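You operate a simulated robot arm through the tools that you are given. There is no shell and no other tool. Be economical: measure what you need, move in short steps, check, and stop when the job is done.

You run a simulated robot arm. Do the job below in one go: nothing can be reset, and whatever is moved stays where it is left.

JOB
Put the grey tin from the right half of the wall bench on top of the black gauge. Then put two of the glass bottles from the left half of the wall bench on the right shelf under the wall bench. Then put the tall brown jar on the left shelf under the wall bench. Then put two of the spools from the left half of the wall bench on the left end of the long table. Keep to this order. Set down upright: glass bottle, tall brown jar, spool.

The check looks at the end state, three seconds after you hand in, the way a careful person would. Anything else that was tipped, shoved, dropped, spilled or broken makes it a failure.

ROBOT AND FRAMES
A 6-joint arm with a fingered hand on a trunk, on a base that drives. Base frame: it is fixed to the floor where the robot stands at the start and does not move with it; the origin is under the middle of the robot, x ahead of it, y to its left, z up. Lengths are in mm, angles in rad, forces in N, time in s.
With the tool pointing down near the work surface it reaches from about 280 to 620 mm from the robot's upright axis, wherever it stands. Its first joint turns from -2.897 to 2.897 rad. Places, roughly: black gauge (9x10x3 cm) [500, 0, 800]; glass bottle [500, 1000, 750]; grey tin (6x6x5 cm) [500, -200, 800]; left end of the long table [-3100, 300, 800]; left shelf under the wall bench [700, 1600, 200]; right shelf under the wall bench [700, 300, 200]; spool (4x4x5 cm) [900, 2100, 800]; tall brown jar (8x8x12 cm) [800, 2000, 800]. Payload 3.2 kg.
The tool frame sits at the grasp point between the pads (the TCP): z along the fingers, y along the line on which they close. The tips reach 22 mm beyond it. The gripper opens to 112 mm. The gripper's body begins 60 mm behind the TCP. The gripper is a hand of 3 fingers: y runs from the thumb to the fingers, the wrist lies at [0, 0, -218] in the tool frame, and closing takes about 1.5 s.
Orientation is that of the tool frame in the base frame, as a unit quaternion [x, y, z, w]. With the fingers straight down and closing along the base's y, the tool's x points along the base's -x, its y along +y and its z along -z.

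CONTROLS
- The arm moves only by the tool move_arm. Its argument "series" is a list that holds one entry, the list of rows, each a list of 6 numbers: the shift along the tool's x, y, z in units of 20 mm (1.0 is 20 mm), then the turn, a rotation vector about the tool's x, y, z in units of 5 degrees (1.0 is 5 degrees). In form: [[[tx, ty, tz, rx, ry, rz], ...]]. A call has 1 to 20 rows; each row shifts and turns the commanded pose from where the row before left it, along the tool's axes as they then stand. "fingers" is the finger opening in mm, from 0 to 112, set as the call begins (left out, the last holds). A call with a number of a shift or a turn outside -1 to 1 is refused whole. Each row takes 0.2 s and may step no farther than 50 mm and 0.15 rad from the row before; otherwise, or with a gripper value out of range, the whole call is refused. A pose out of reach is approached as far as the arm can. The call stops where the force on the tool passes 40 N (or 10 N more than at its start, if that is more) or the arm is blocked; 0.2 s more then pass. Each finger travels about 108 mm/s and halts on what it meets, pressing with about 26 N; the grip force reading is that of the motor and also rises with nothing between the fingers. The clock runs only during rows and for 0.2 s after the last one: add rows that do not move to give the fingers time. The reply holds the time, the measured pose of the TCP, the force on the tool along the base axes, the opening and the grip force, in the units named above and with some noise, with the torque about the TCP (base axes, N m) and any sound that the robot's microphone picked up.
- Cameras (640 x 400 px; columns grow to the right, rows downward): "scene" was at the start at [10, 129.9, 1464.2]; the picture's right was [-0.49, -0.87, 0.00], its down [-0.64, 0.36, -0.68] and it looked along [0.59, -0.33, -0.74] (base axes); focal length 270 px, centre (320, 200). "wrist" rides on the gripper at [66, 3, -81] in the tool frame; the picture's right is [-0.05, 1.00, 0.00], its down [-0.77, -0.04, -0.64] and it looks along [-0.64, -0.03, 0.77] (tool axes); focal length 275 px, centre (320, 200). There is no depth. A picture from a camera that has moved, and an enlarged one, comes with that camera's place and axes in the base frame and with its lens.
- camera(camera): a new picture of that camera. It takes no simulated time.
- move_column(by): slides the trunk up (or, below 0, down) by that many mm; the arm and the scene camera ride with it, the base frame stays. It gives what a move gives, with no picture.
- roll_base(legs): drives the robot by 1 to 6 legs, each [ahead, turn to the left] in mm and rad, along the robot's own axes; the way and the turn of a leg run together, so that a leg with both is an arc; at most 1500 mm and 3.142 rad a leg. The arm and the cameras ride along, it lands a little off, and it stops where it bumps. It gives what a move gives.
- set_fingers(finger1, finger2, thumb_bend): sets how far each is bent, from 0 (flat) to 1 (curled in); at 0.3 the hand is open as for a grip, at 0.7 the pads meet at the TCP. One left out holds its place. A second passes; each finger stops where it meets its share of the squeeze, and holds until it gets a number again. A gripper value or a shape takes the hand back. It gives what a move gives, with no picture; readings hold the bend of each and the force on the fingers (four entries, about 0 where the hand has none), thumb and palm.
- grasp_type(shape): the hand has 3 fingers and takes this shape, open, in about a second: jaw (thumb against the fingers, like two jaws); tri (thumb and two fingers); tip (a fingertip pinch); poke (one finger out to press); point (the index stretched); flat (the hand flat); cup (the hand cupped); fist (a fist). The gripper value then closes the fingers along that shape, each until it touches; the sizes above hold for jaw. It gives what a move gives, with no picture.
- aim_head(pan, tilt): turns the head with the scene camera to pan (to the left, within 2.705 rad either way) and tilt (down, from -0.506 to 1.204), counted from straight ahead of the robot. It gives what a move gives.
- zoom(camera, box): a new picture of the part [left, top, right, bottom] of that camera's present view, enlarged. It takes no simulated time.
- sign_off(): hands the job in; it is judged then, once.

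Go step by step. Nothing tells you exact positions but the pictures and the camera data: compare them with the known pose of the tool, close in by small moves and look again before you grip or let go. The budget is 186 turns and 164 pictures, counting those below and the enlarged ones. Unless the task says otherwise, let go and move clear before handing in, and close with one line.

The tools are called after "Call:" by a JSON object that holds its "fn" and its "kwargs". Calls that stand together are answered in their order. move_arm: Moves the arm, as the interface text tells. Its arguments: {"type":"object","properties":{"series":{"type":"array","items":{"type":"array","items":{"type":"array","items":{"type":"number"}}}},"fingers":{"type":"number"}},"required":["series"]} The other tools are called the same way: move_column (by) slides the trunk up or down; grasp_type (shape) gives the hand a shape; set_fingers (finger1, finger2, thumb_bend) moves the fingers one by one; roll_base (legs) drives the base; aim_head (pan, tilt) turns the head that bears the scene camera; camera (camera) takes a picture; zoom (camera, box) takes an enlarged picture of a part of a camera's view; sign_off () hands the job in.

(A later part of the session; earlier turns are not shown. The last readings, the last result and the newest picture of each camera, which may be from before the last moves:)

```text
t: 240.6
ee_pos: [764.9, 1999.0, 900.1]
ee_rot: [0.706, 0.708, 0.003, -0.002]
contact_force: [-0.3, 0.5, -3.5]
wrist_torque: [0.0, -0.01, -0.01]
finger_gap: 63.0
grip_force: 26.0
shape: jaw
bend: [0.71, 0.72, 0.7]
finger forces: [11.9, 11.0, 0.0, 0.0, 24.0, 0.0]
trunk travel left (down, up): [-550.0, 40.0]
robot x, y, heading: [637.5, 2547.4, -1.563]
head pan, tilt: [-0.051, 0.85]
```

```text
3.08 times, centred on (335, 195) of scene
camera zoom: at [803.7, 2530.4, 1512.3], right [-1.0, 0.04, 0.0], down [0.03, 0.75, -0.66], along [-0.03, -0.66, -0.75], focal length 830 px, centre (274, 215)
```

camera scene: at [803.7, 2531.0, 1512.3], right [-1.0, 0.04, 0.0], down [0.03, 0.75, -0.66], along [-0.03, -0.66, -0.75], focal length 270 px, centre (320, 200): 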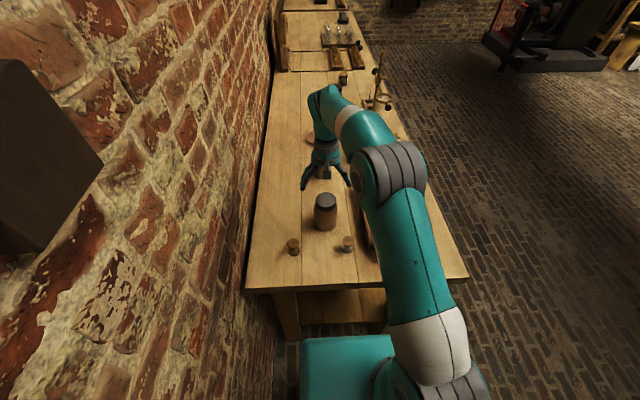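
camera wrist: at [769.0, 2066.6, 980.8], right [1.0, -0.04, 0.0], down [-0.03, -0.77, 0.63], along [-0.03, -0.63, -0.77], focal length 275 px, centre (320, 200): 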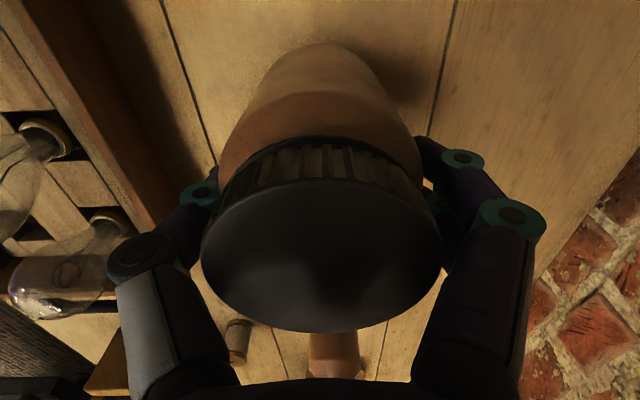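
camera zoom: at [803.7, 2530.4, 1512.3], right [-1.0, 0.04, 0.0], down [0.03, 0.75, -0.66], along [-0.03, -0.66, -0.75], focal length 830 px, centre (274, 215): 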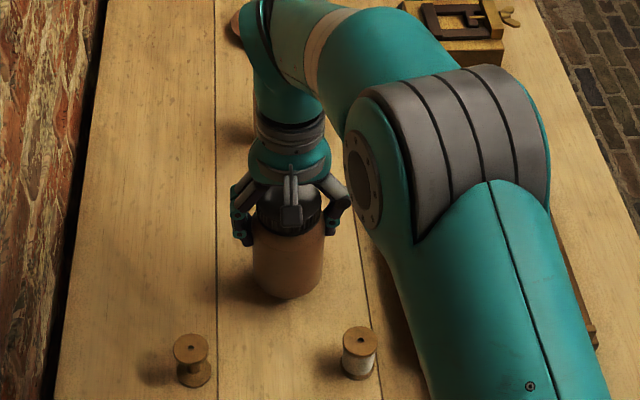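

The jar hangs straight, with its base 92 mm below the TCP. I'll raise it to clear everything, back out and drive round to the left shelf.

Call:
{"fn": "move_arm", "kwargs": {"series": [[[0, 0, -0.9, 0, 0, 0], [0, 0, -0.9, 0, 0, 0], [0, 0, -0.9, 0, 0, 0], [0, 0, -0.9, 0, 0, 0], [0, 0, -0.9, 0, 0, 0], [0, 0, -0.5, 0, 0, 0], [0, 0, 0, 0, 0, 0]]]}}

Call:
{"fn": "roll_base", "kwargs": {"legs": [[-553, 0], [0, -1.575], [1170, 0]]}}

Call:
{"fn": "camera", "kwargs": {"camera": "wrist"}}

```text
t: 242.2
ee_pos: [765.1, 1999.9, 1000.2]
ee_rot: [0.706, 0.709, 0.002, -0.001]
contact_force: [0.0, -0.2, -3.9]
wrist_torque: [0.03, -0.01, 0.02]
finger_gap: 63.3
grip_force: 26.3
shape: jaw
bend: [0.71, 0.72, 0.7]
finger forces: [12.1, 11.0, 0.0, 0.1, 24.0, 0.0]
trunk travel left (down, up): [-550.0, 40.0]
robot x, y, heading: [641.7, 2553.4, -1.568]
head pan, tilt: [-0.051, 0.85]
```

```text
t: 254.7
ee_pos: [-1082.7, 2990.1, 1000.8]
ee_rot: [1.0, -0.008, 0.003, 0.001]
contact_force: [-0.6, -0.7, -3.4]
wrist_torque: [-0.02, -0.03, 0.01]
finger_gap: 63.3
grip_force: 26.0
shape: jaw
bend: [0.71, 0.72, 0.7]
finger forces: [12.1, 10.9, 0.1, 0.0, 23.9, 0.0]
trunk travel left (down, up): [-550.0, 40.0]
robot x, y, heading: [-531.9, 3105.4, 3.131]
head pan, tilt: [-0.051, 0.85]
```

```text
72 pictures are left
camera wrist: at [-1015.6, 2986.7, 1081.4], right [-0.06, -1.0, 0.0], down [-0.77, 0.05, 0.63], along [-0.63, 0.04, -0.77], focal length 275 px, centre (320, 200)
```

wrist: 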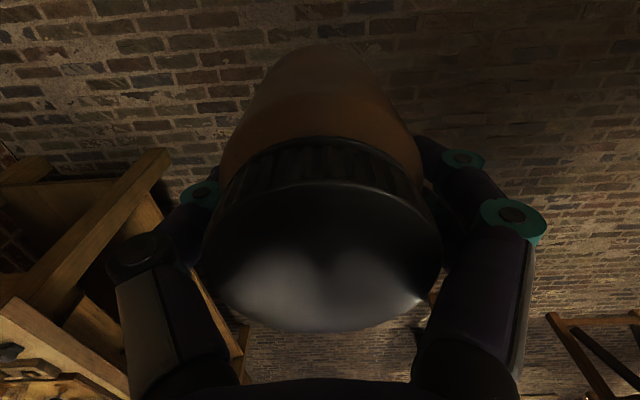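

The jar is still secure. I'll continue to the front of the left shelf.

Call:
{"fn": "roll_base", "kwargs": {"legs": [[0, 1.581], [1000, 0], [600, 0], [0, 1.571]]}}

Call:
{"fn": "move_column", "kwargs": {"by": -400}}

Call:
{"fn": "move_column", "kwargs": {"by": -150}}

Call:
{"fn": "aim_head", "kwargs": {"pan": 0.0, "tilt": 0.6}}

Call:
{"fn": "camera", "kwargs": {"camera": "scene"}}

```text
t: 270.4
ee_pos: [-28.5, 1622.3, 1000.2]
ee_rot: [0.025, 1.0, 0.0, -0.002]
contact_force: [0.0, -0.2, -2.9]
wrist_torque: [0.0, -0.02, 0.02]
finger_gap: 62.8
grip_force: 25.7
shape: jaw
bend: [0.71, 0.72, 0.7]
finger forces: [11.8, 11.2, 0.0, 0.0, 23.5, 0.0]
trunk travel left (down, up): [-550.0, 40.0]
robot x, y, heading: [-581.6, 1523.4, -0.052]
head pan, tilt: [-0.051, 0.85]
```

```text
t: 274.2
ee_pos: [-27.7, 1620.4, 601.2]
ee_rot: [0.024, 1.0, 0.001, -0.003]
contact_force: [0.1, 0.6, -2.8]
wrist_torque: [0.02, -0.01, -0.02]
finger_gap: 63.0
grip_force: 25.7
shape: jaw
bend: [0.71, 0.72, 0.7]
finger forces: [11.9, 11.0, 0.0, 0.1, 23.6, 0.0]
trunk travel left (down, up): [-150.0, 440.0]
robot x, y, heading: [-582.0, 1523.0, -0.054]
head pan, tilt: [-0.051, 0.85]
```

```text
t: 275.9
ee_pos: [-27.5, 1620.9, 451.5]
ee_rot: [0.024, 1.0, 0.0, -0.002]
contact_force: [-1.6, -0.8, -2.8]
wrist_torque: [0.02, -0.03, 0.0]
finger_gap: 62.8
grip_force: 26.3
shape: jaw
bend: [0.71, 0.72, 0.7]
finger forces: [11.9, 11.0, 0.0, 0.0, 23.6, 0.1]
trunk travel left (down, up): [0.0, 590.0]
robot x, y, heading: [-579.7, 1522.0, -0.047]
head pan, tilt: [-0.051, 0.85]
```

```text
t: 276.7
ee_pos: [-27.6, 1620.2, 450.6]
ee_rot: [0.025, 1.0, 0.0, -0.003]
contact_force: [0.0, 0.5, -2.5]
wrist_torque: [0.0, 0.01, 0.01]
finger_gap: 62.9
grip_force: 25.9
shape: jaw
bend: [0.71, 0.72, 0.7]
finger forces: [11.9, 11.0, 0.0, 0.1, 23.7, 0.0]
trunk travel left (down, up): [0.0, 590.0]
robot x, y, heading: [-584.1, 1522.8, -0.046]
head pan, tilt: [0.0, 0.6]
```

```text
71 pictures are left
camera scene: at [-544.1, 1690.8, 983.2], right [-0.05, -1.0, 0.0], down [-0.57, 0.03, -0.82], along [0.82, -0.04, -0.57], focal length 270 px, centre (320, 200)
```

scene: 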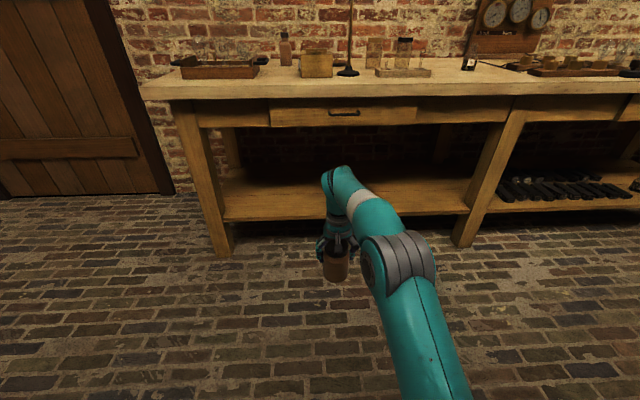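

The left shelf is empty. I'll lower and extend the arm, squaring up the heading, then drive in partway.

Call:
{"fn": "move_arm", "kwargs": {"series": [[[-0.3, 0, 0.9, 0, 0, 0], [-0.3, 0, 0.9, 0, 0, 0], [-0.3, 0, 0.9, 0, 0, 0], [-0.3, 0, 0.9, 0, 0, 0], [-0.3, 0, 0.9, 0, 0, 0], [-0.3, 0, 0.9, 0, 0, 0], [-0.2, 0, 0.6, 0, 0, 0], [0, 0, 0, 0, 0, 0]]]}}

Call:
{"fn": "roll_base", "kwargs": {"legs": [[0, 0.048], [380, 0]]}}

Call:
{"fn": "camera", "kwargs": {"camera": "scene"}}

Call:
{"fn": "camera", "kwargs": {"camera": "wrist"}}

```text
t: 278.5
ee_pos: [10.9, 1620.3, 331.2]
ee_rot: [0.025, 1.0, 0.0, -0.003]
contact_force: [0.1, 0.5, -4.0]
wrist_torque: [-0.01, 0.03, 0.01]
finger_gap: 62.9
grip_force: 25.7
shape: jaw
bend: [0.71, 0.72, 0.7]
finger forces: [11.8, 11.2, 0.0, 0.0, 23.6, 0.0]
trunk travel left (down, up): [0.0, 590.0]
robot x, y, heading: [-575.9, 1523.0, -0.05]
head pan, tilt: [0.0, 0.6]
```

```text
t: 281.3
ee_pos: [384.1, 1648.7, 332.0]
ee_rot: [0.003, 1.0, -0.001, -0.002]
contact_force: [0.3, 0.7, -3.9]
wrist_torque: [0.0, -0.01, -0.01]
finger_gap: 62.9
grip_force: 26.1
shape: jaw
bend: [0.71, 0.72, 0.7]
finger forces: [11.8, 11.1, 0.0, 0.0, 23.8, 0.0]
trunk travel left (down, up): [0.0, 590.0]
robot x, y, heading: [-204.0, 1523.3, 0.001]
head pan, tilt: [0.0, 0.6]
```

```text
70 pictures are left
camera scene: at [-174.0, 1692.4, 983.2], right [0.0, -1.0, 0.0], down [-0.57, 0.0, -0.82], along [0.82, 0.0, -0.57], focal length 270 px, centre (320, 200)
```

scene: 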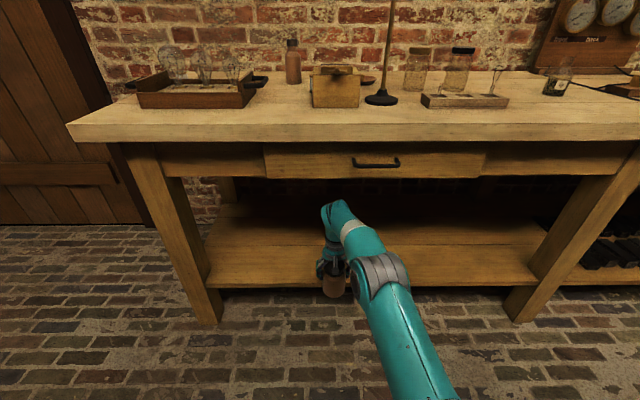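

```text
69 pictures are left
camera wrist: at [319.7, 1651.0, 411.5], right [0.05, 1.0, 0.0], down [0.77, -0.04, 0.63], along [0.63, -0.03, -0.77], focal length 275 px, centre (320, 200)
```

wrist: 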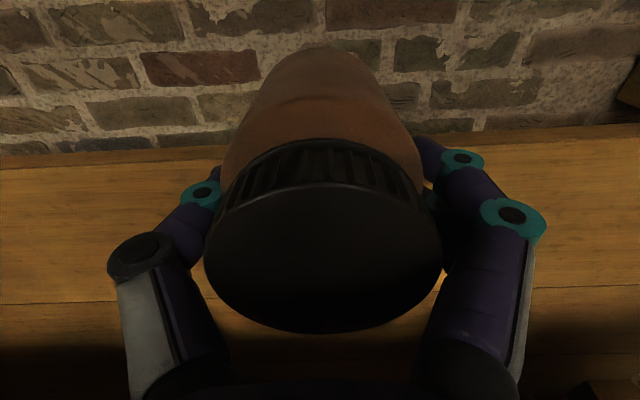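

There is about 15 mm of clearance under the jar. I'll add 6 mm and drive in 176 mm.

Call:
{"fn": "move_arm", "kwargs": {"series": [[[0, 0, -0.3, 0, 0, 0], [0, 0, 0, 0, 0, 0]]]}}

Call:
{"fn": "roll_base", "kwargs": {"legs": [[90, 0]]}}

Call:
{"fn": "camera", "kwargs": {"camera": "wrist"}}

Call:
{"fn": "zoom", "kwargs": {"camera": "scene", "box": [240, 130, 440, 330]}}

```text
t: 281.9
ee_pos: [383.2, 1647.8, 336.8]
ee_rot: [0.002, 1.0, 0.0, -0.002]
contact_force: [0.3, -1.0, -3.4]
wrist_torque: [0.01, -0.01, 0.03]
finger_gap: 62.9
grip_force: 25.9
shape: jaw
bend: [0.71, 0.72, 0.7]
finger forces: [11.9, 11.1, 0.1, 0.0, 23.7, 0.0]
trunk travel left (down, up): [0.0, 590.0]
robot x, y, heading: [-205.6, 1528.3, -0.001]
head pan, tilt: [0.0, 0.6]
```

```text
t: 283.0
ee_pos: [474.0, 1648.0, 337.4]
ee_rot: [0.001, 1.0, 0.0, -0.003]
contact_force: [-0.1, -0.2, -3.7]
wrist_torque: [0.02, -0.03, 0.01]
finger_gap: 62.5
grip_force: 26.2
shape: jaw
bend: [0.71, 0.72, 0.7]
finger forces: [11.8, 11.1, 0.0, 0.0, 23.6, 0.1]
trunk travel left (down, up): [0.0, 590.0]
robot x, y, heading: [-109.7, 1530.0, -0.006]
head pan, tilt: [0.0, 0.6]
```

```text
68 pictures are left
camera wrist: at [410.1, 1651.3, 417.7], right [0.05, 1.0, 0.0], down [0.77, -0.04, 0.63], along [0.63, -0.03, -0.77], focal length 275 px, centre (320, 200)
```

wrist: 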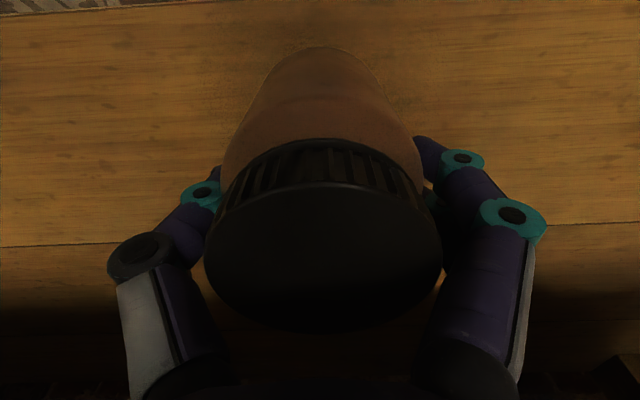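

```text
2.00 times, centred on (340, 230) of scene
camera zoom: at [-83.0, 1692.3, 983.2], right [0.0, -1.0, 0.0], down [-0.57, 0.0, -0.82], along [0.82, 0.0, -0.57], focal length 540 px, centre (280, 140)
```

zoom: 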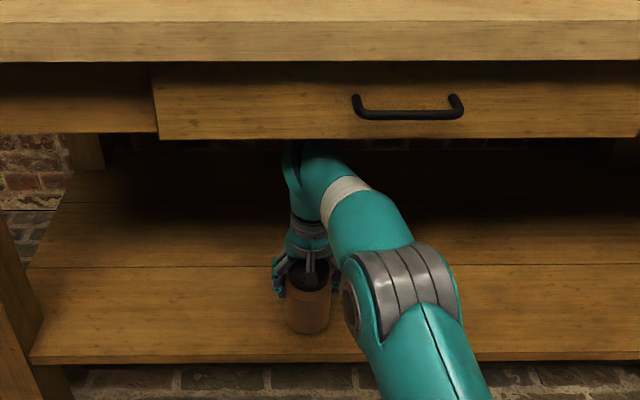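

No contact, and the arm fits under the drawer. I'll drive in another 85 mm and lower to just above the shelf.

Call:
{"fn": "roll_base", "kwargs": {"legs": [[85, 0]]}}

Call:
{"fn": "move_arm", "kwargs": {"series": [[[0, 0, 0.4, 0, 0, 0], [0, 0, 0.2, 0, 0, 0], [0, 0, 0, 0, 0, 0]]]}}

Call:
{"fn": "camera", "kwargs": {"camera": "wrist"}}

```text
t: 284.1
ee_pos: [561.7, 1647.6, 337.3]
ee_rot: [0.001, 1.0, 0.0, -0.002]
contact_force: [0.1, 0.8, -4.0]
wrist_torque: [-0.04, 0.0, 0.02]
finger_gap: 62.9
grip_force: 26.4
shape: jaw
bend: [0.71, 0.72, 0.7]
finger forces: [11.9, 11.2, 0.1, 0.0, 23.7, 0.0]
trunk travel left (down, up): [0.0, 590.0]
robot x, y, heading: [-26.5, 1527.0, 0.004]
head pan, tilt: [0.0, 0.6]
```

```text
t: 284.9
ee_pos: [561.4, 1647.8, 324.3]
ee_rot: [0.0, 1.0, 0.001, -0.003]
contact_force: [-0.2, 0.4, -3.6]
wrist_torque: [0.0, -0.02, -0.03]
finger_gap: 62.9
grip_force: 25.8
shape: jaw
bend: [0.71, 0.72, 0.7]
finger forces: [12.0, 11.1, 0.0, 0.0, 23.7, 0.0]
trunk travel left (down, up): [0.0, 590.0]
robot x, y, heading: [-28.9, 1525.4, -0.003]
head pan, tilt: [0.0, 0.6]
```

```text
66 pictures are left
camera wrist: at [496.8, 1652.4, 405.2], right [0.05, 1.0, 0.0], down [0.77, -0.04, 0.63], along [0.63, -0.03, -0.77], focal length 275 px, centre (320, 200)
```

wrist: 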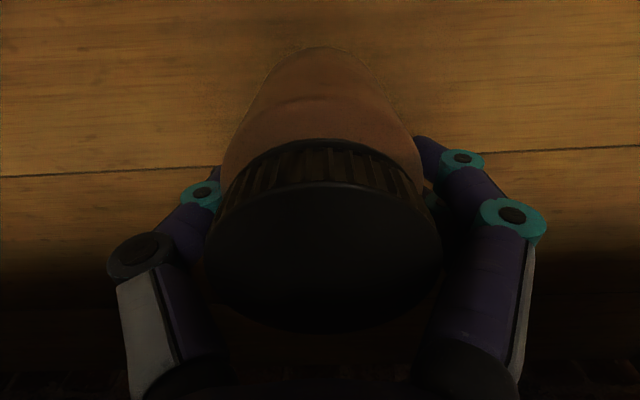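

The jar is over the shelf with only a few mm to go. I'll lower in fine steps.

Call:
{"fn": "move_arm", "kwargs": {"series": [[[0, 0, 0.1, 0, 0, 0], [0, 0, 0.08, 0, 0, 0], [0, 0, 0, 0, 0, 0]]]}}

```text
t: 285.7
ee_pos: [561.4, 1648.0, 321.2]
ee_rot: [0.001, 1.0, -0.001, -0.003]
contact_force: [-0.2, 0.1, -2.9]
wrist_torque: [0.03, -0.01, -0.02]
finger_gap: 62.9
grip_force: 25.5
shape: jaw
bend: [0.71, 0.72, 0.7]
finger forces: [11.9, 11.1, 0.0, 0.0, 23.9, 0.1]
trunk travel left (down, up): [0.0, 590.0]
robot x, y, heading: [-23.8, 1525.3, -0.001]
head pan, tilt: [0.0, 0.6]
```

Call:
{"fn": "move_arm", "kwargs": {"series": [[[0, 0, 0.1, 0, 0, 0], [0, 0, 0, 0, 0, 0]]]}}

```text
t: 286.3
ee_pos: [561.2, 1648.7, 319.0]
ee_rot: [0.002, 1.0, 0.0, -0.003]
contact_force: [0.0, -0.1, -2.8]
wrist_torque: [0.01, -0.03, 0.01]
finger_gap: 62.6
grip_force: 26.1
shape: jaw
bend: [0.71, 0.72, 0.7]
finger forces: [12.0, 11.2, 0.0, 0.0, 23.7, 0.1]
trunk travel left (down, up): [0.0, 590.0]
robot x, y, heading: [-28.2, 1526.7, 0.001]
head pan, tilt: [0.0, 0.6]
```

Call:
{"fn": "move_arm", "kwargs": {"series": [[[0, 0, 0.1, 0, 0, 0], [0, 0, 0, 0, 0, 0]]]}}

```text
t: 286.9
ee_pos: [561.3, 1647.4, 318.6]
ee_rot: [0.001, 1.0, 0.0, -0.001]
contact_force: [1.7, -0.8, 0.7]
wrist_torque: [0.0, -0.01, -0.01]
finger_gap: 62.8
grip_force: 25.9
shape: jaw
bend: [0.71, 0.72, 0.7]
finger forces: [11.8, 11.4, 0.0, 0.0, 24.0, 0.0]
trunk travel left (down, up): [0.0, 590.0]
robot x, y, heading: [-24.4, 1526.5, 0.002]
head pan, tilt: [0.0, 0.6]
```

It's just touching. I'll go one more mm and then open.

Call:
{"fn": "move_arm", "kwargs": {"series": [[[0, 0, 0.05, 0, 0, 0], [0, 0, 0, 0, 0, 0]]]}}

Call:
{"fn": "move_arm", "kwargs": {"series": [[[0, 0, 0, 0, 0, 0], [0, 0, 0, 0, 0, 0], [0, 0, 0, 0, 0, 0], [0, 0, 0, 0, 0, 0], [0, 0, 0, 0, 0, 0], [0, 0, 0, 0, 0, 0]]], "fingers": 112}}

Call:
{"fn": "camera", "kwargs": {"camera": "wrist"}}

```text
t: 287.5
ee_pos: [560.5, 1648.3, 317.2]
ee_rot: [0.002, 1.0, 0.0, -0.001]
contact_force: [2.1, -1.1, 9.0]
wrist_torque: [0.04, 0.01, -0.01]
finger_gap: 62.6
grip_force: 25.7
shape: jaw
bend: [0.72, 0.72, 0.7]
finger forces: [12.3, 11.8, 0.1, 0.1, 25.3, 0.1]
trunk travel left (down, up): [0.0, 590.0]
robot x, y, heading: [-28.0, 1524.2, 0.0]
head pan, tilt: [0.0, 0.6]
```

```text
t: 288.9
ee_pos: [560.3, 1647.6, 316.9]
ee_rot: [0.001, 1.0, 0.0, -0.003]
contact_force: [-0.1, -0.1, 0.4]
wrist_torque: [-0.02, 0.01, 0.02]
finger_gap: 112.0
grip_force: 0.2
shape: jaw
bend: [0.3, 0.3, 0.3]
finger forces: [0.0, 0.1, 0.0, 0.0, 0.0, 0.0]
trunk travel left (down, up): [0.0, 590.0]
robot x, y, heading: [-24.0, 1524.0, 0.0]
head pan, tilt: [0.0, 0.6]
```

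```text
65 pictures are left
camera wrist: at [496.7, 1651.7, 396.6], right [0.05, 1.0, 0.0], down [0.77, -0.04, 0.63], along [0.63, -0.03, -0.77], focal length 275 px, centre (320, 200)
```

wrist: 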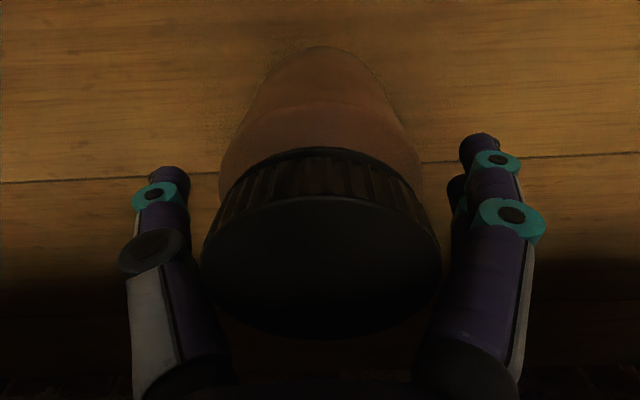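

The jar stands upright. I'll rise 24 mm and back out.

Call:
{"fn": "move_arm", "kwargs": {"series": [[[0, 0, -0.4, 0, 0, 0], [0, 0, -0.4, 0, 0, 0], [0, 0, -0.4, 0, 0, 0], [0, 0, 0, 0, 0, 0]]]}}

Call:
{"fn": "roll_base", "kwargs": {"legs": [[-500, 0]]}}

Call:
{"fn": "camera", "kwargs": {"camera": "scene"}}

```text
t: 289.9
ee_pos: [560.7, 1648.2, 340.4]
ee_rot: [0.001, 1.0, 0.0, -0.004]
contact_force: [0.1, 0.4, -0.3]
wrist_torque: [-0.04, 0.01, -0.03]
finger_gap: 111.9
grip_force: 0.2
shape: jaw
bend: [0.3, 0.3, 0.3]
finger forces: [0.0, 0.0, 0.0, 0.0, 0.0, 0.0]
trunk travel left (down, up): [0.0, 590.0]
robot x, y, heading: [-25.1, 1526.4, 0.001]
head pan, tilt: [0.0, 0.6]
```

```text
t: 292.9
ee_pos: [58.4, 1647.7, 340.4]
ee_rot: [0.003, 1.0, 0.0, -0.004]
contact_force: [0.1, 0.9, 0.9]
wrist_torque: [0.01, 0.01, -0.02]
finger_gap: 111.8
grip_force: 0.1
shape: jaw
bend: [0.3, 0.3, 0.3]
finger forces: [0.0, 0.1, 0.1, 0.0, 0.0, 0.0]
trunk travel left (down, up): [0.0, 590.0]
robot x, y, heading: [-529.8, 1527.1, -0.007]
head pan, tilt: [0.0, 0.6]
```

```text
64 pictures are left
camera scene: at [-499.3, 1693.0, 983.2], right [0.0, -1.0, 0.0], down [-0.56, 0.0, -0.83], along [0.83, 0.0, -0.56], focal length 270 px, centre (320, 200)
```

scene: 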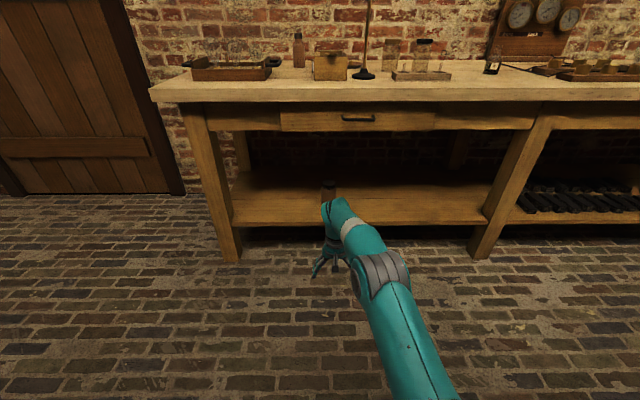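

The jar stands on the left shelf. Next come the spools: I'll raise the trunk fully and look at the one beside the wooden box and the one behind the bulb tray.

Call:
{"fn": "move_column", "kwargs": {"by": 400}}

Call:
{"fn": "move_column", "kwargs": {"by": 188}}

Call:
{"fn": "move_arm", "kwargs": {"series": [[[0.3, -0.8, -1, 0, 0, 0], [0.3, -0.8, -1, 0, 0, 0], [0.3, -0.8, -1, 0, 0, 0], [0.3, -0.8, -1, 0, 0, 0], [0.3, -0.8, -1, 0, 0, 0], [0.3, -0.8, -1, 0, 0, 0]]]}}

Call:
{"fn": "roll_base", "kwargs": {"legs": [[300, 0.007]]}}

Call:
{"fn": "aim_head", "kwargs": {"pan": 0.1, "tilt": 0.75}}

Call:
{"fn": "camera", "kwargs": {"camera": "scene"}}

Call:
{"fn": "camera", "kwargs": {"camera": "wrist"}}

```text
t: 296.7
ee_pos: [57.1, 1646.9, 741.7]
ee_rot: [0.003, 1.0, 0.0, -0.002]
contact_force: [-0.5, -0.2, 0.4]
wrist_torque: [0.03, 0.04, 0.01]
finger_gap: 112.1
grip_force: 0.0
shape: jaw
bend: [0.3, 0.3, 0.3]
finger forces: [0.0, 0.0, 0.0, 0.0, 0.1, 0.0]
trunk travel left (down, up): [-400.0, 190.0]
robot x, y, heading: [-531.1, 1529.5, -0.006]
head pan, tilt: [0.0, 0.6]
```

```text
t: 298.8
ee_pos: [57.9, 1646.8, 928.3]
ee_rot: [0.002, 1.0, 0.0, -0.002]
contact_force: [0.1, -0.5, -0.6]
wrist_torque: [-0.01, 0.01, -0.04]
finger_gap: 112.0
grip_force: 0.0
shape: jaw
bend: [0.3, 0.3, 0.3]
finger forces: [0.0, 0.0, 0.0, 0.0, 0.0, 0.0]
trunk travel left (down, up): [-588.0, 2.0]
robot x, y, heading: [-528.5, 1527.4, -0.002]
head pan, tilt: [0.0, 0.6]
```

```text
t: 300.2
ee_pos: [23.7, 1549.7, 1050.6]
ee_rot: [0.003, 1.0, 0.0, -0.003]
contact_force: [0.5, 0.0, -0.7]
wrist_torque: [-0.02, 0.02, 0.01]
finger_gap: 111.9
grip_force: 0.1
shape: jaw
bend: [0.3, 0.3, 0.3]
finger forces: [0.0, 0.0, 0.0, 0.0, 0.0, 0.1]
trunk travel left (down, up): [-588.0, 2.0]
robot x, y, heading: [-532.7, 1527.6, -0.003]
head pan, tilt: [0.0, 0.6]
```

```text
t: 302.2
ee_pos: [325.0, 1554.8, 1049.4]
ee_rot: [0.0, 1.0, 0.0, -0.002]
contact_force: [0.6, 0.1, -0.6]
wrist_torque: [0.04, 0.04, 0.0]
finger_gap: 111.8
grip_force: 0.0
shape: jaw
bend: [0.3, 0.3, 0.3]
finger forces: [0.1, 0.0, 0.0, 0.1, 0.0, 0.0]
trunk travel left (down, up): [-588.0, 2.0]
robot x, y, heading: [-231.1, 1522.6, 0.004]
head pan, tilt: [0.0, 0.6]
```

```text
t: 302.9
ee_pos: [323.9, 1553.9, 1048.7]
ee_rot: [0.0, 1.0, 0.0, -0.003]
contact_force: [-0.4, 0.3, 0.6]
wrist_torque: [0.02, 0.05, -0.01]
finger_gap: 111.9
grip_force: 0.1
shape: jaw
bend: [0.3, 0.3, 0.3]
finger forces: [0.1, 0.0, 0.1, 0.0, 0.0, 0.0]
trunk travel left (down, up): [-588.0, 2.0]
robot x, y, heading: [-232.9, 1526.9, 0.002]
head pan, tilt: [0.099, 0.75]
```

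```text
63 pictures are left
camera scene: at [-205.9, 1701.3, 1558.4], right [0.1, -0.99, 0.0], down [-0.68, -0.07, -0.73], along [0.73, 0.07, -0.68], focal length 270 px, centre (320, 200)
```

scene: 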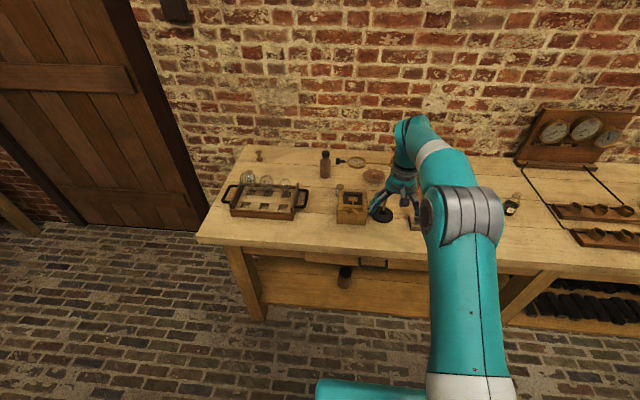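

```text
62 pictures are left
camera wrist: at [259.6, 1557.4, 1129.9], right [0.05, 1.0, 0.0], down [0.77, -0.04, 0.63], along [0.63, -0.03, -0.77], focal length 275 px, centre (320, 200)
```

wrist: 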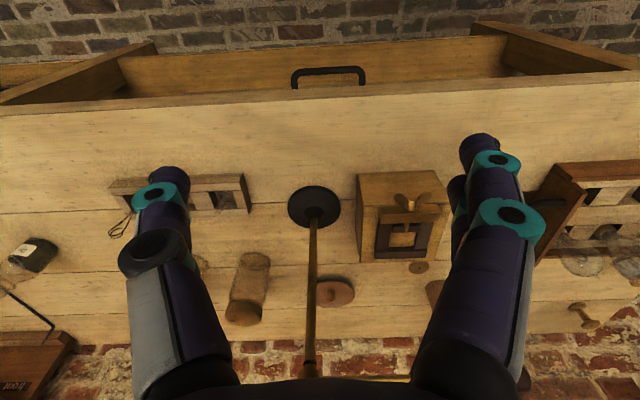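

The spool by the box sits next to the lens stand, whose clamp would be in the arm's way. I'll take the two free ones instead: the wound spool at about [700,2100] from the front, then the wooden one from the bench end.

Call:
{"fn": "roll_base", "kwargs": {"legs": [[-100, 0], [0, 1.571], [555, 0], [0, -1.571]]}}

Call:
{"fn": "camera", "kwargs": {"camera": "wrist"}}

Call:
{"fn": "camera", "kwargs": {"camera": "scene"}}

```text
t: 314.5
ee_pos: [220.6, 2109.1, 1050.3]
ee_rot: [-0.001, 1.0, 0.0, -0.003]
contact_force: [-0.4, -0.3, -0.2]
wrist_torque: [-0.03, 0.0, -0.01]
finger_gap: 111.7
grip_force: 0.1
shape: jaw
bend: [0.3, 0.3, 0.3]
finger forces: [0.0, 0.0, 0.1, 0.1, 0.0, 0.1]
trunk travel left (down, up): [-588.0, 2.0]
robot x, y, heading: [-330.3, 2079.3, 0.005]
head pan, tilt: [0.099, 0.75]
```

```text
61 pictures are left
camera wrist: at [156.8, 2112.5, 1129.9], right [0.04, 1.0, 0.0], down [0.77, -0.03, 0.63], along [0.63, -0.03, -0.77], focal length 275 px, centre (320, 200)
```

wrist: 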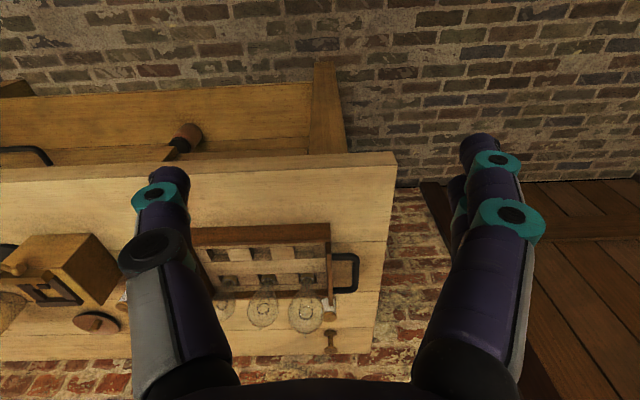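

```text
60 pictures are left
camera scene: at [-309.0, 2255.6, 1558.4], right [0.1, -0.99, 0.0], down [-0.68, -0.07, -0.73], along [0.73, 0.08, -0.68], focal length 270 px, centre (320, 200)
```

scene: 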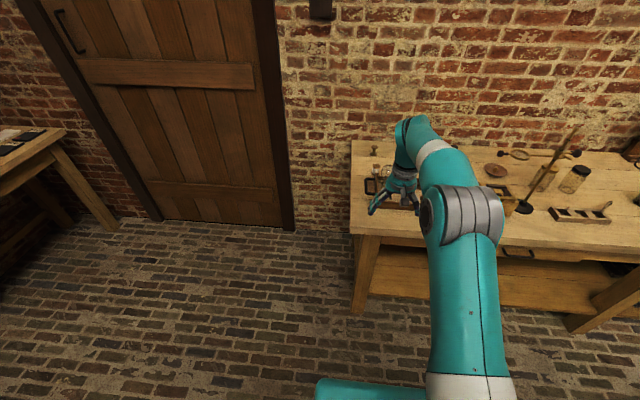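

The wound spool is at about [701,2108], right in line with the hand. I'll drive up with the hand high over the bulbs.

Call:
{"fn": "roll_base", "kwargs": {"legs": [[430, -0.004]]}}

Call:
{"fn": "camera", "kwargs": {"camera": "wrist"}}

Call:
{"fn": "aim_head", "kwargs": {"pan": -0.05, "tilt": 0.95}}

Call:
{"fn": "camera", "kwargs": {"camera": "scene"}}

```text
t: 317.1
ee_pos: [648.1, 2100.2, 1049.3]
ee_rot: [0.005, 1.0, 0.0, -0.004]
contact_force: [0.2, -0.1, 0.0]
wrist_torque: [-0.03, -0.02, 0.01]
finger_gap: 112.1
grip_force: 0.1
shape: jaw
bend: [0.3, 0.3, 0.3]
finger forces: [0.0, 0.1, 0.0, 0.0, 0.0, 0.1]
trunk travel left (down, up): [-588.0, 2.0]
robot x, y, heading: [93.9, 2078.1, -0.006]
head pan, tilt: [0.099, 0.75]
```

```text
59 pictures are left
camera wrist: at [583.6, 2105.7, 1129.7], right [0.06, 1.0, 0.0], down [0.77, -0.04, 0.63], along [0.63, -0.04, -0.77], focal length 275 px, centre (320, 200)
```

wrist: 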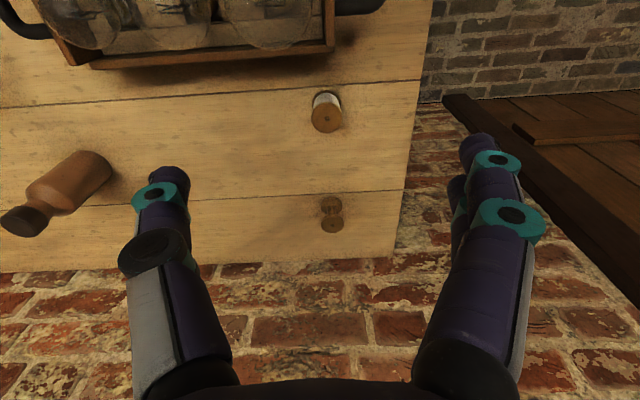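

```text
t: 317.9
ee_pos: [648.5, 2102.1, 1049.3]
ee_rot: [0.005, 1.0, 0.0, -0.003]
contact_force: [0.6, -0.2, -0.3]
wrist_torque: [0.0, 0.0, -0.02]
finger_gap: 112.1
grip_force: 0.0
shape: jaw
bend: [0.3, 0.3, 0.3]
finger forces: [0.0, 0.0, 0.0, 0.0, 0.1, 0.0]
trunk travel left (down, up): [-588.0, 2.0]
robot x, y, heading: [96.7, 2078.5, -0.009]
head pan, tilt: [-0.051, 0.949]
```

```text
58 pictures are left
camera scene: at [109.3, 2242.9, 1542.9], right [-0.06, -1.0, 0.0], down [-0.81, 0.05, -0.58], along [0.58, -0.03, -0.81], focal length 270 px, centre (320, 200)
```

scene: 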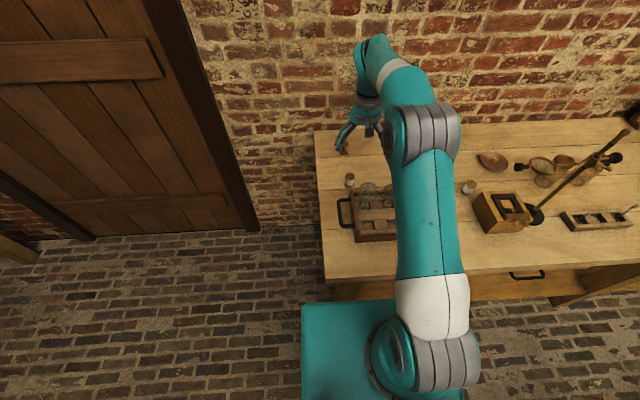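

The hand's camera would come too close to a bulb from this side. I'll take both spools from the bench's left end instead, so I'm driving round again.

Call:
{"fn": "roll_base", "kwargs": {"legs": [[-630, 0], [0, 1.579], [1022, 0], [0, 1.571], [-1175, 0]]}}

```text
t: 339.1
ee_pos: [138.3, 3002.3, 1048.6]
ee_rot: [0.999, -0.043, 0.001, 0.0]
contact_force: [-0.1, 0.1, 0.4]
wrist_torque: [-0.01, -0.02, 0.0]
finger_gap: 112.2
grip_force: 0.1
shape: jaw
bend: [0.3, 0.3, 0.3]
finger forces: [0.0, 0.0, 0.0, 0.0, 0.0, 0.0]
trunk travel left (down, up): [-588.0, 2.0]
robot x, y, heading: [692.1, 2981.2, 3.055]
head pan, tilt: [-0.051, 0.949]
```

I'm at [692,2981]. I'll turn to face −y and move up to the bench end.

Call:
{"fn": "roll_base", "kwargs": {"legs": [[0, 1.657], [400, 0]]}}

Call:
{"fn": "aim_head", "kwargs": {"pan": -0.05, "tilt": 0.95}}

Call:
{"fn": "camera", "kwargs": {"camera": "scene"}}

Call:
{"fn": "camera", "kwargs": {"camera": "wrist"}}

```text
t: 345.6
ee_pos: [715.6, 2029.0, 1049.0]
ee_rot: [0.709, 0.705, 0.002, -0.002]
contact_force: [-0.2, 0.0, 0.0]
wrist_torque: [0.01, -0.04, 0.0]
finger_gap: 112.0
grip_force: 0.1
shape: jaw
bend: [0.3, 0.3, 0.3]
finger forces: [0.0, 0.1, 0.0, 0.0, 0.0, 0.1]
trunk travel left (down, up): [-588.0, 2.0]
robot x, y, heading: [690.6, 2583.2, -1.569]
head pan, tilt: [-0.051, 0.949]
```

```text
t: 346.2
ee_pos: [716.1, 2029.8, 1049.4]
ee_rot: [0.709, 0.705, 0.002, -0.002]
contact_force: [0.7, 0.5, 0.5]
wrist_torque: [0.03, 0.0, 0.01]
finger_gap: 111.9
grip_force: 0.0
shape: jaw
bend: [0.3, 0.3, 0.3]
finger forces: [0.0, 0.0, 0.0, 0.0, 0.1, 0.1]
trunk travel left (down, up): [-588.0, 2.0]
robot x, y, heading: [694.0, 2580.7, -1.565]
head pan, tilt: [-0.051, 0.949]
```

```text
57 pictures are left
camera scene: at [856.4, 2571.7, 1542.8], right [-1.0, 0.05, 0.0], down [0.04, 0.81, -0.58], along [-0.03, -0.58, -0.81], focal length 270 px, centre (320, 200)
```

scene: 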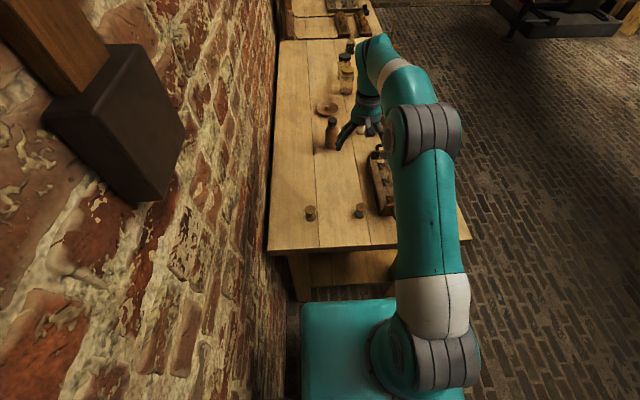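

```text
56 pictures are left
camera wrist: at [720.7, 2096.8, 1129.9], right [1.0, -0.05, 0.0], down [-0.04, -0.77, 0.63], along [-0.03, -0.63, -0.77], focal length 275 px, centre (320, 200)
```

wrist: 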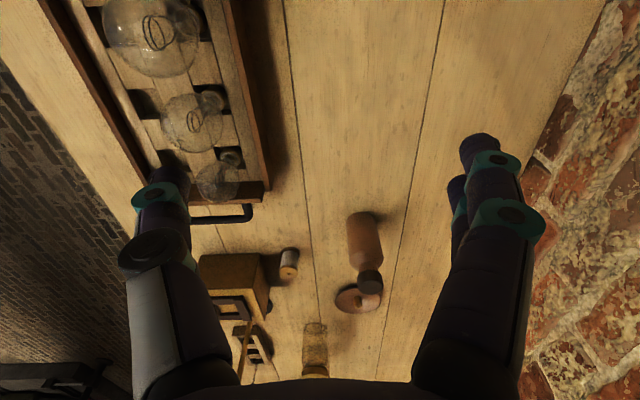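

Both spools are in view, at about [865,2103] and [700,2103]. I'll move over the wooden one first.

Call:
{"fn": "move_arm", "kwargs": {"series": [[[0.46, 0.93, 0.4, 0, 0, 0], [0.46, 0.93, 0.4, 0, 0, 0], [0.46, 0.93, 0.4, 0, 0, 0], [0.46, 0.93, 0.4, 0, 0, 0], [0.46, 0.93, 0.4, 0, 0, 0], [0.46, 0.93, 0.4, 0, 0, 0], [0.46, 0.93, 0.4, 0, 0, 0], [0.46, 0.93, 0.4, 0, 0, 0], [0, 0, 0, 0, 0, 0]]]}}

Call:
{"fn": "camera", "kwargs": {"camera": "wrist"}}

```text
t: 348.2
ee_pos: [866.5, 2102.6, 985.9]
ee_rot: [0.709, 0.705, 0.001, -0.001]
contact_force: [-0.8, 0.0, 0.3]
wrist_torque: [0.0, 0.04, 0.0]
finger_gap: 112.3
grip_force: 0.0
shape: jaw
bend: [0.3, 0.3, 0.3]
finger forces: [0.1, 0.0, 0.0, 0.1, 0.0, 0.0]
trunk travel left (down, up): [-588.0, 2.0]
robot x, y, heading: [692.0, 2581.9, -1.568]
head pan, tilt: [-0.051, 0.949]
```

```text
55 pictures are left
camera wrist: at [870.6, 2169.9, 1065.3], right [1.0, -0.05, 0.0], down [-0.04, -0.77, 0.63], along [-0.03, -0.63, -0.77], focal length 275 px, centre (320, 200)
```

wrist: 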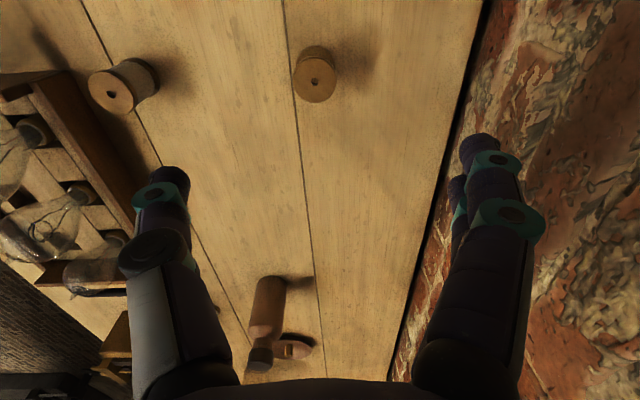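

The wooden spool's top is at [863,2104]. I'll lower until the pads are at its top flange, with a check on the way.

Call:
{"fn": "move_arm", "kwargs": {"series": [[[0.1, -0.17, 1, 0, 0, 0], [0, 0, 1, 0, 0, 0], [0, 0, 1, 0, 0, 0], [0, 0, 1, 0, 0, 0], [0, 0, 1, 0, 0, 0], [0, 0, 0.75, 0, 0, 0], [0, 0, 0, 0, 0, 0]]]}}

Call:
{"fn": "camera", "kwargs": {"camera": "wrist"}}

Call:
{"fn": "zoom", "kwargs": {"camera": "scene", "box": [270, 150, 390, 250]}}

```text
t: 349.8
ee_pos: [861.5, 2106.3, 869.0]
ee_rot: [0.709, 0.705, 0.0, -0.001]
contact_force: [0.3, -0.6, 0.9]
wrist_torque: [0.01, -0.03, -0.01]
finger_gap: 112.1
grip_force: 0.1
shape: jaw
bend: [0.3, 0.3, 0.3]
finger forces: [0.0, 0.0, 0.1, 0.0, 0.0, 0.0]
trunk travel left (down, up): [-588.0, 2.0]
robot x, y, heading: [692.4, 2578.7, -1.57]
head pan, tilt: [-0.051, 0.949]
```

```text
54 pictures are left
camera wrist: at [866.0, 2172.7, 950.5], right [1.0, -0.05, 0.0], down [-0.04, -0.77, 0.63], along [-0.03, -0.63, -0.77], focal length 275 px, centre (320, 200)
```

wrist: 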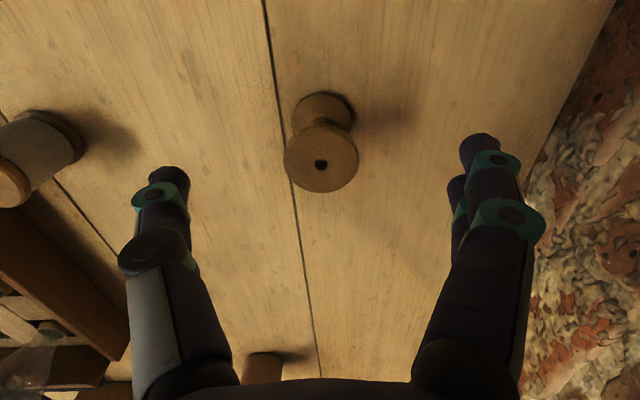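

```text
4.00 times, centred on (330, 200) of scene
camera zoom: at [856.5, 2571.7, 1542.8], right [-1.0, 0.05, 0.0], down [0.04, 0.81, -0.58], along [-0.03, -0.58, -0.81], focal length 1079 px, centre (280, 200)
```

zoom: 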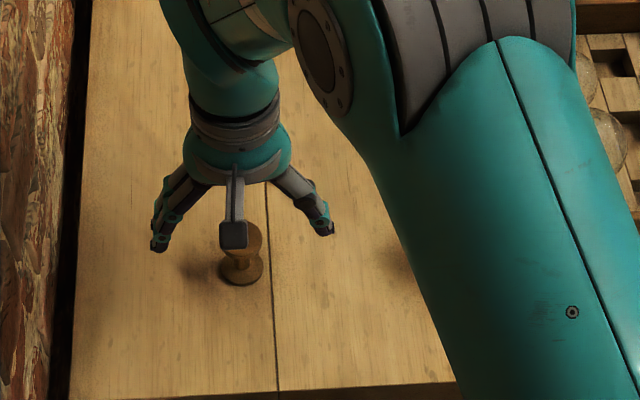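

It is aligned. I'll go down 41 mm and close.

Call:
{"fn": "move_arm", "kwargs": {"series": [[[-0.13, 0.07, 0.7, 0, 0, 0], [0, 0, 0.7, 0, 0, 0], [0, 0, 0.65, 0, 0, 0], [0, 0, 0, 0, 0, 0]]]}}

Call:
{"fn": "move_arm", "kwargs": {"series": [[[0, 0, 0, 0, 0, 0], [0, 0, 0, 0, 0, 0], [0, 0, 0, 0, 0, 0], [0, 0, 0, 0, 0, 0], [0, 0, 0, 0, 0, 0], [0, 0, 0, 0, 0, 0], [0, 0, 0, 0, 0, 0], [0, 0, 0, 0, 0, 0], [0, 0, 0, 0, 0, 0]]], "fingers": 10}}

Call:
{"fn": "camera", "kwargs": {"camera": "wrist"}}

```text
t: 350.8
ee_pos: [864.0, 2104.7, 830.6]
ee_rot: [0.709, 0.705, 0.001, -0.003]
contact_force: [-0.2, -0.8, -0.2]
wrist_torque: [0.02, 0.01, -0.01]
finger_gap: 112.0
grip_force: 0.1
shape: jaw
bend: [0.3, 0.3, 0.3]
finger forces: [0.1, 0.1, 0.0, 0.0, 0.0, 0.0]
trunk travel left (down, up): [-588.0, 2.0]
robot x, y, heading: [692.8, 2586.0, -1.573]
head pan, tilt: [-0.051, 0.949]
```

```text
t: 352.8
ee_pos: [864.1, 2104.3, 830.5]
ee_rot: [0.709, 0.705, 0.002, -0.002]
contact_force: [0.1, 0.1, -0.2]
wrist_torque: [0.01, 0.01, -0.02]
finger_gap: 25.0
grip_force: 26.2
shape: jaw
bend: [0.73, 0.73, 0.7]
finger forces: [12.4, 10.8, 0.0, 0.0, 23.0, 0.0]
trunk travel left (down, up): [-588.0, 2.0]
robot x, y, heading: [690.9, 2582.1, -1.575]
head pan, tilt: [-0.051, 0.949]
```

```text
52 pictures are left
camera wrist: at [867.9, 2171.0, 910.7], right [1.0, -0.05, 0.0], down [-0.04, -0.77, 0.63], along [-0.03, -0.63, -0.77], focal length 275 px, centre (320, 200)
```

wrist: 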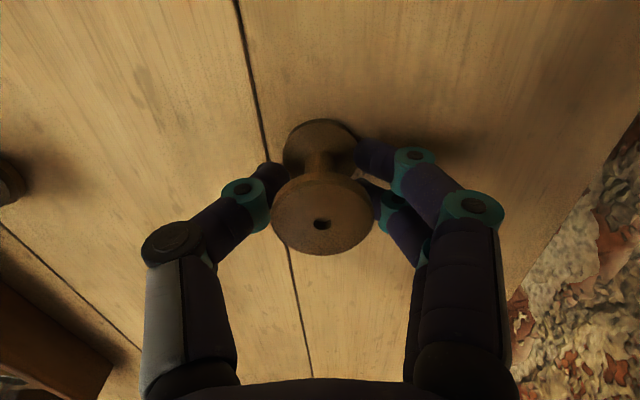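

It's gripped at the top flange. I'll lift gently and check.

Call:
{"fn": "move_arm", "kwargs": {"series": [[[0, 0, -0.3, 0, 0, 0], [0, 0, -0.5, 0, 0, 0], [0, 0, -0.8, 0, 0, 0], [0, 0, -0.8, 0, 0, 0], [0, 0, 0, 0, 0, 0]]]}}

Call:
{"fn": "camera", "kwargs": {"camera": "wrist"}}

Call:
{"fn": "zoom", "kwargs": {"camera": "scene", "box": [270, 130, 390, 230]}}

```text
t: 354.0
ee_pos: [862.6, 2105.6, 878.1]
ee_rot: [0.709, 0.705, 0.002, -0.002]
contact_force: [-0.9, -0.4, -0.7]
wrist_torque: [-0.03, 0.02, 0.02]
finger_gap: 24.7
grip_force: 26.0
shape: jaw
bend: [0.73, 0.73, 0.7]
finger forces: [12.5, 11.2, 0.0, 0.0, 23.0, 0.0]
trunk travel left (down, up): [-588.0, 2.0]
robot x, y, heading: [692.3, 2584.5, -1.572]
head pan, tilt: [-0.051, 0.949]
```

```text
51 pictures are left
camera wrist: at [867.7, 2170.6, 958.6], right [1.0, -0.05, 0.0], down [-0.04, -0.77, 0.63], along [-0.03, -0.63, -0.77], focal length 275 px, centre (320, 200)
```

wrist: 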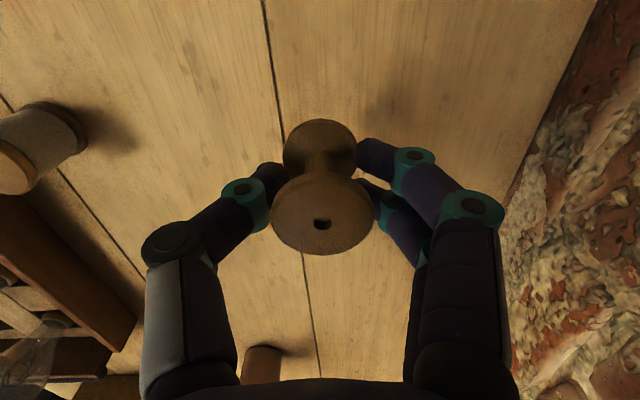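

```text
4.00 times, centred on (330, 180) of scene
camera zoom: at [856.5, 2571.6, 1542.8], right [-1.0, 0.05, 0.0], down [0.04, 0.81, -0.58], along [-0.03, -0.58, -0.81], focal length 1079 px, centre (280, 280)
```

zoom: 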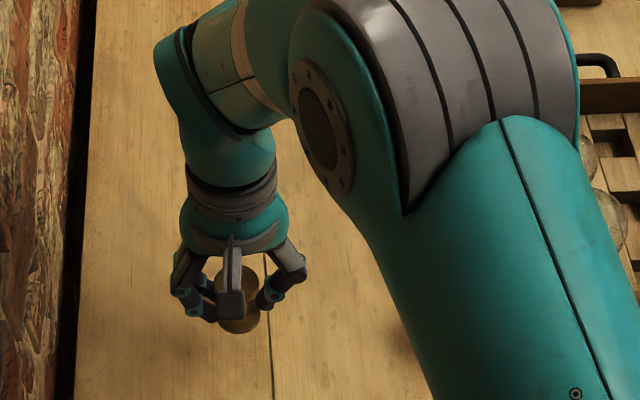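

The spool hangs upright. I'll raise it, back out and drive to where I can see the long table.

Call:
{"fn": "move_arm", "kwargs": {"series": [[[0, -0.5, -1, 0, 0, 0], [0, -0.5, -1, 0, 0, 0], [0, -0.5, -1, 0, 0, 0], [0, -0.5, -1, 0, 0, 0], [0, -0.5, -1, 0, 0, 0], [0, -0.5, -1, 0, 0, 0], [0, -0.5, 0, 0, 0, 0], [0, -0.5, 0, 0, 0, 0]]]}}

Call:
{"fn": "roll_base", "kwargs": {"legs": [[-450, 0], [0, -1.571], [1200, 0], [0, 1.571], [1500, 0], [0, -1.571]]}}

Call:
{"fn": "aim_head", "kwargs": {"pan": 0.0, "tilt": 0.35}}

Call:
{"fn": "camera", "kwargs": {"camera": "scene"}}

Call:
{"fn": "camera", "kwargs": {"camera": "wrist"}}

```text
t: 355.8
ee_pos: [782.9, 2102.9, 998.7]
ee_rot: [0.708, 0.706, 0.002, -0.001]
contact_force: [-0.1, -0.4, -1.6]
wrist_torque: [0.0, -0.01, -0.01]
finger_gap: 24.7
grip_force: 25.7
shape: jaw
bend: [0.73, 0.73, 0.7]
finger forces: [12.8, 12.1, 0.0, 0.0, 22.8, 0.0]
trunk travel left (down, up): [-588.0, 2.0]
robot x, y, heading: [692.6, 2582.0, -1.569]
head pan, tilt: [-0.051, 0.949]
```

```text
t: 382.9
ee_pos: [-987.8, 1409.1, 997.9]
ee_rot: [1.0, 0.022, 0.003, 0.0]
contact_force: [0.4, 1.1, 0.1]
wrist_torque: [-0.04, 0.0, 0.0]
finger_gap: 24.5
grip_force: 25.5
shape: jaw
bend: [0.73, 0.73, 0.7]
finger forces: [12.9, 11.9, 0.0, 0.1, 22.8, 0.1]
trunk travel left (down, up): [-588.0, 2.0]
robot x, y, heading: [-511.2, 1520.3, -3.099]
head pan, tilt: [-0.051, 0.949]
```

```text
t: 383.9
ee_pos: [-988.7, 1409.3, 999.1]
ee_rot: [1.0, 0.022, 0.003, 0.0]
contact_force: [-0.4, -0.4, -1.4]
wrist_torque: [0.04, 0.0, 0.0]
finger_gap: 24.4
grip_force: 26.3
shape: jaw
bend: [0.73, 0.73, 0.7]
finger forces: [13.0, 11.8, 0.0, 0.0, 22.8, 0.1]
trunk travel left (down, up): [-588.0, 2.0]
robot x, y, heading: [-514.8, 1522.3, -3.092]
head pan, tilt: [0.0, 0.351]
```

```text
49 pictures are left
camera scene: at [-535.9, 1355.4, 1593.9], right [-0.05, 1.0, 0.0], down [0.34, 0.02, -0.94], along [-0.94, -0.04, -0.34], focal length 270 px, centre (320, 200)
```

scene: 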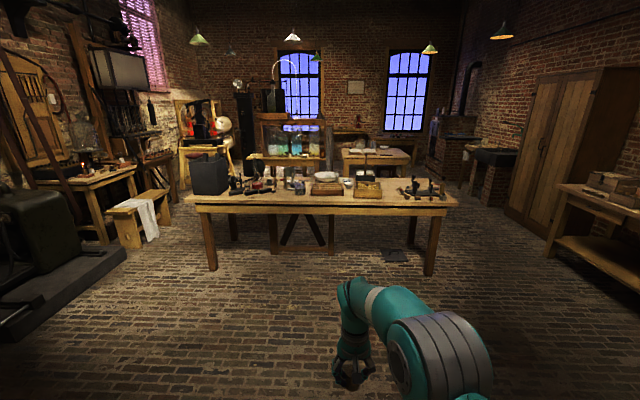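

```text
48 pictures are left
camera wrist: at [-920.5, 1409.3, 1078.4], right [0.0, -1.0, 0.0], down [-0.77, 0.0, 0.63], along [-0.63, 0.0, -0.77], focal length 275 px, centre (320, 200)
```

wrist: 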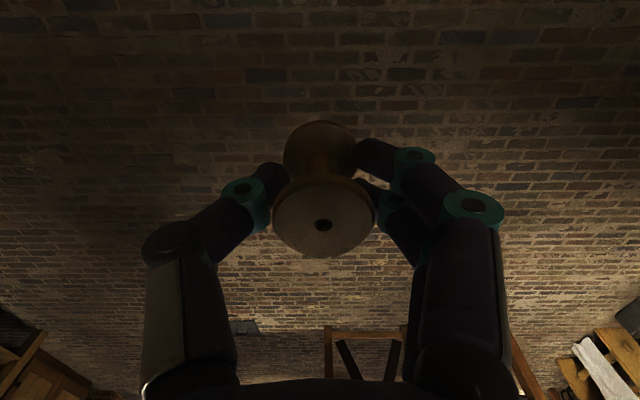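

I see the long table across the room, with its left end at y≈200–400. I'll enlarge that end.

Call:
{"fn": "zoom", "kwargs": {"camera": "scene", "box": [170, 140, 330, 240]}}

```text
4.00 times, centred on (250, 190) of scene
camera zoom: at [-535.9, 1355.4, 1593.9], right [-0.05, 1.0, 0.0], down [0.34, 0.02, -0.94], along [-0.94, -0.04, -0.34], focal length 1079 px, centre (600, 240)
```

zoom: 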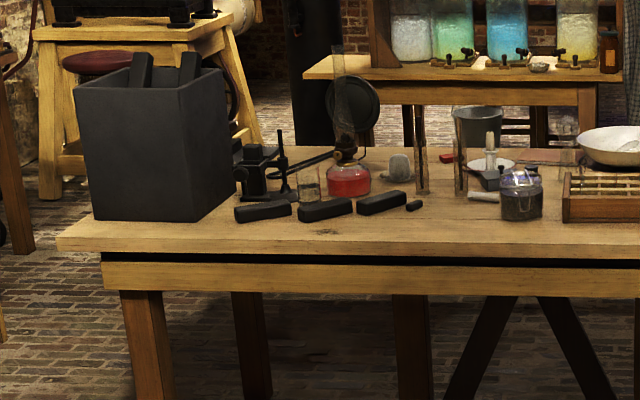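

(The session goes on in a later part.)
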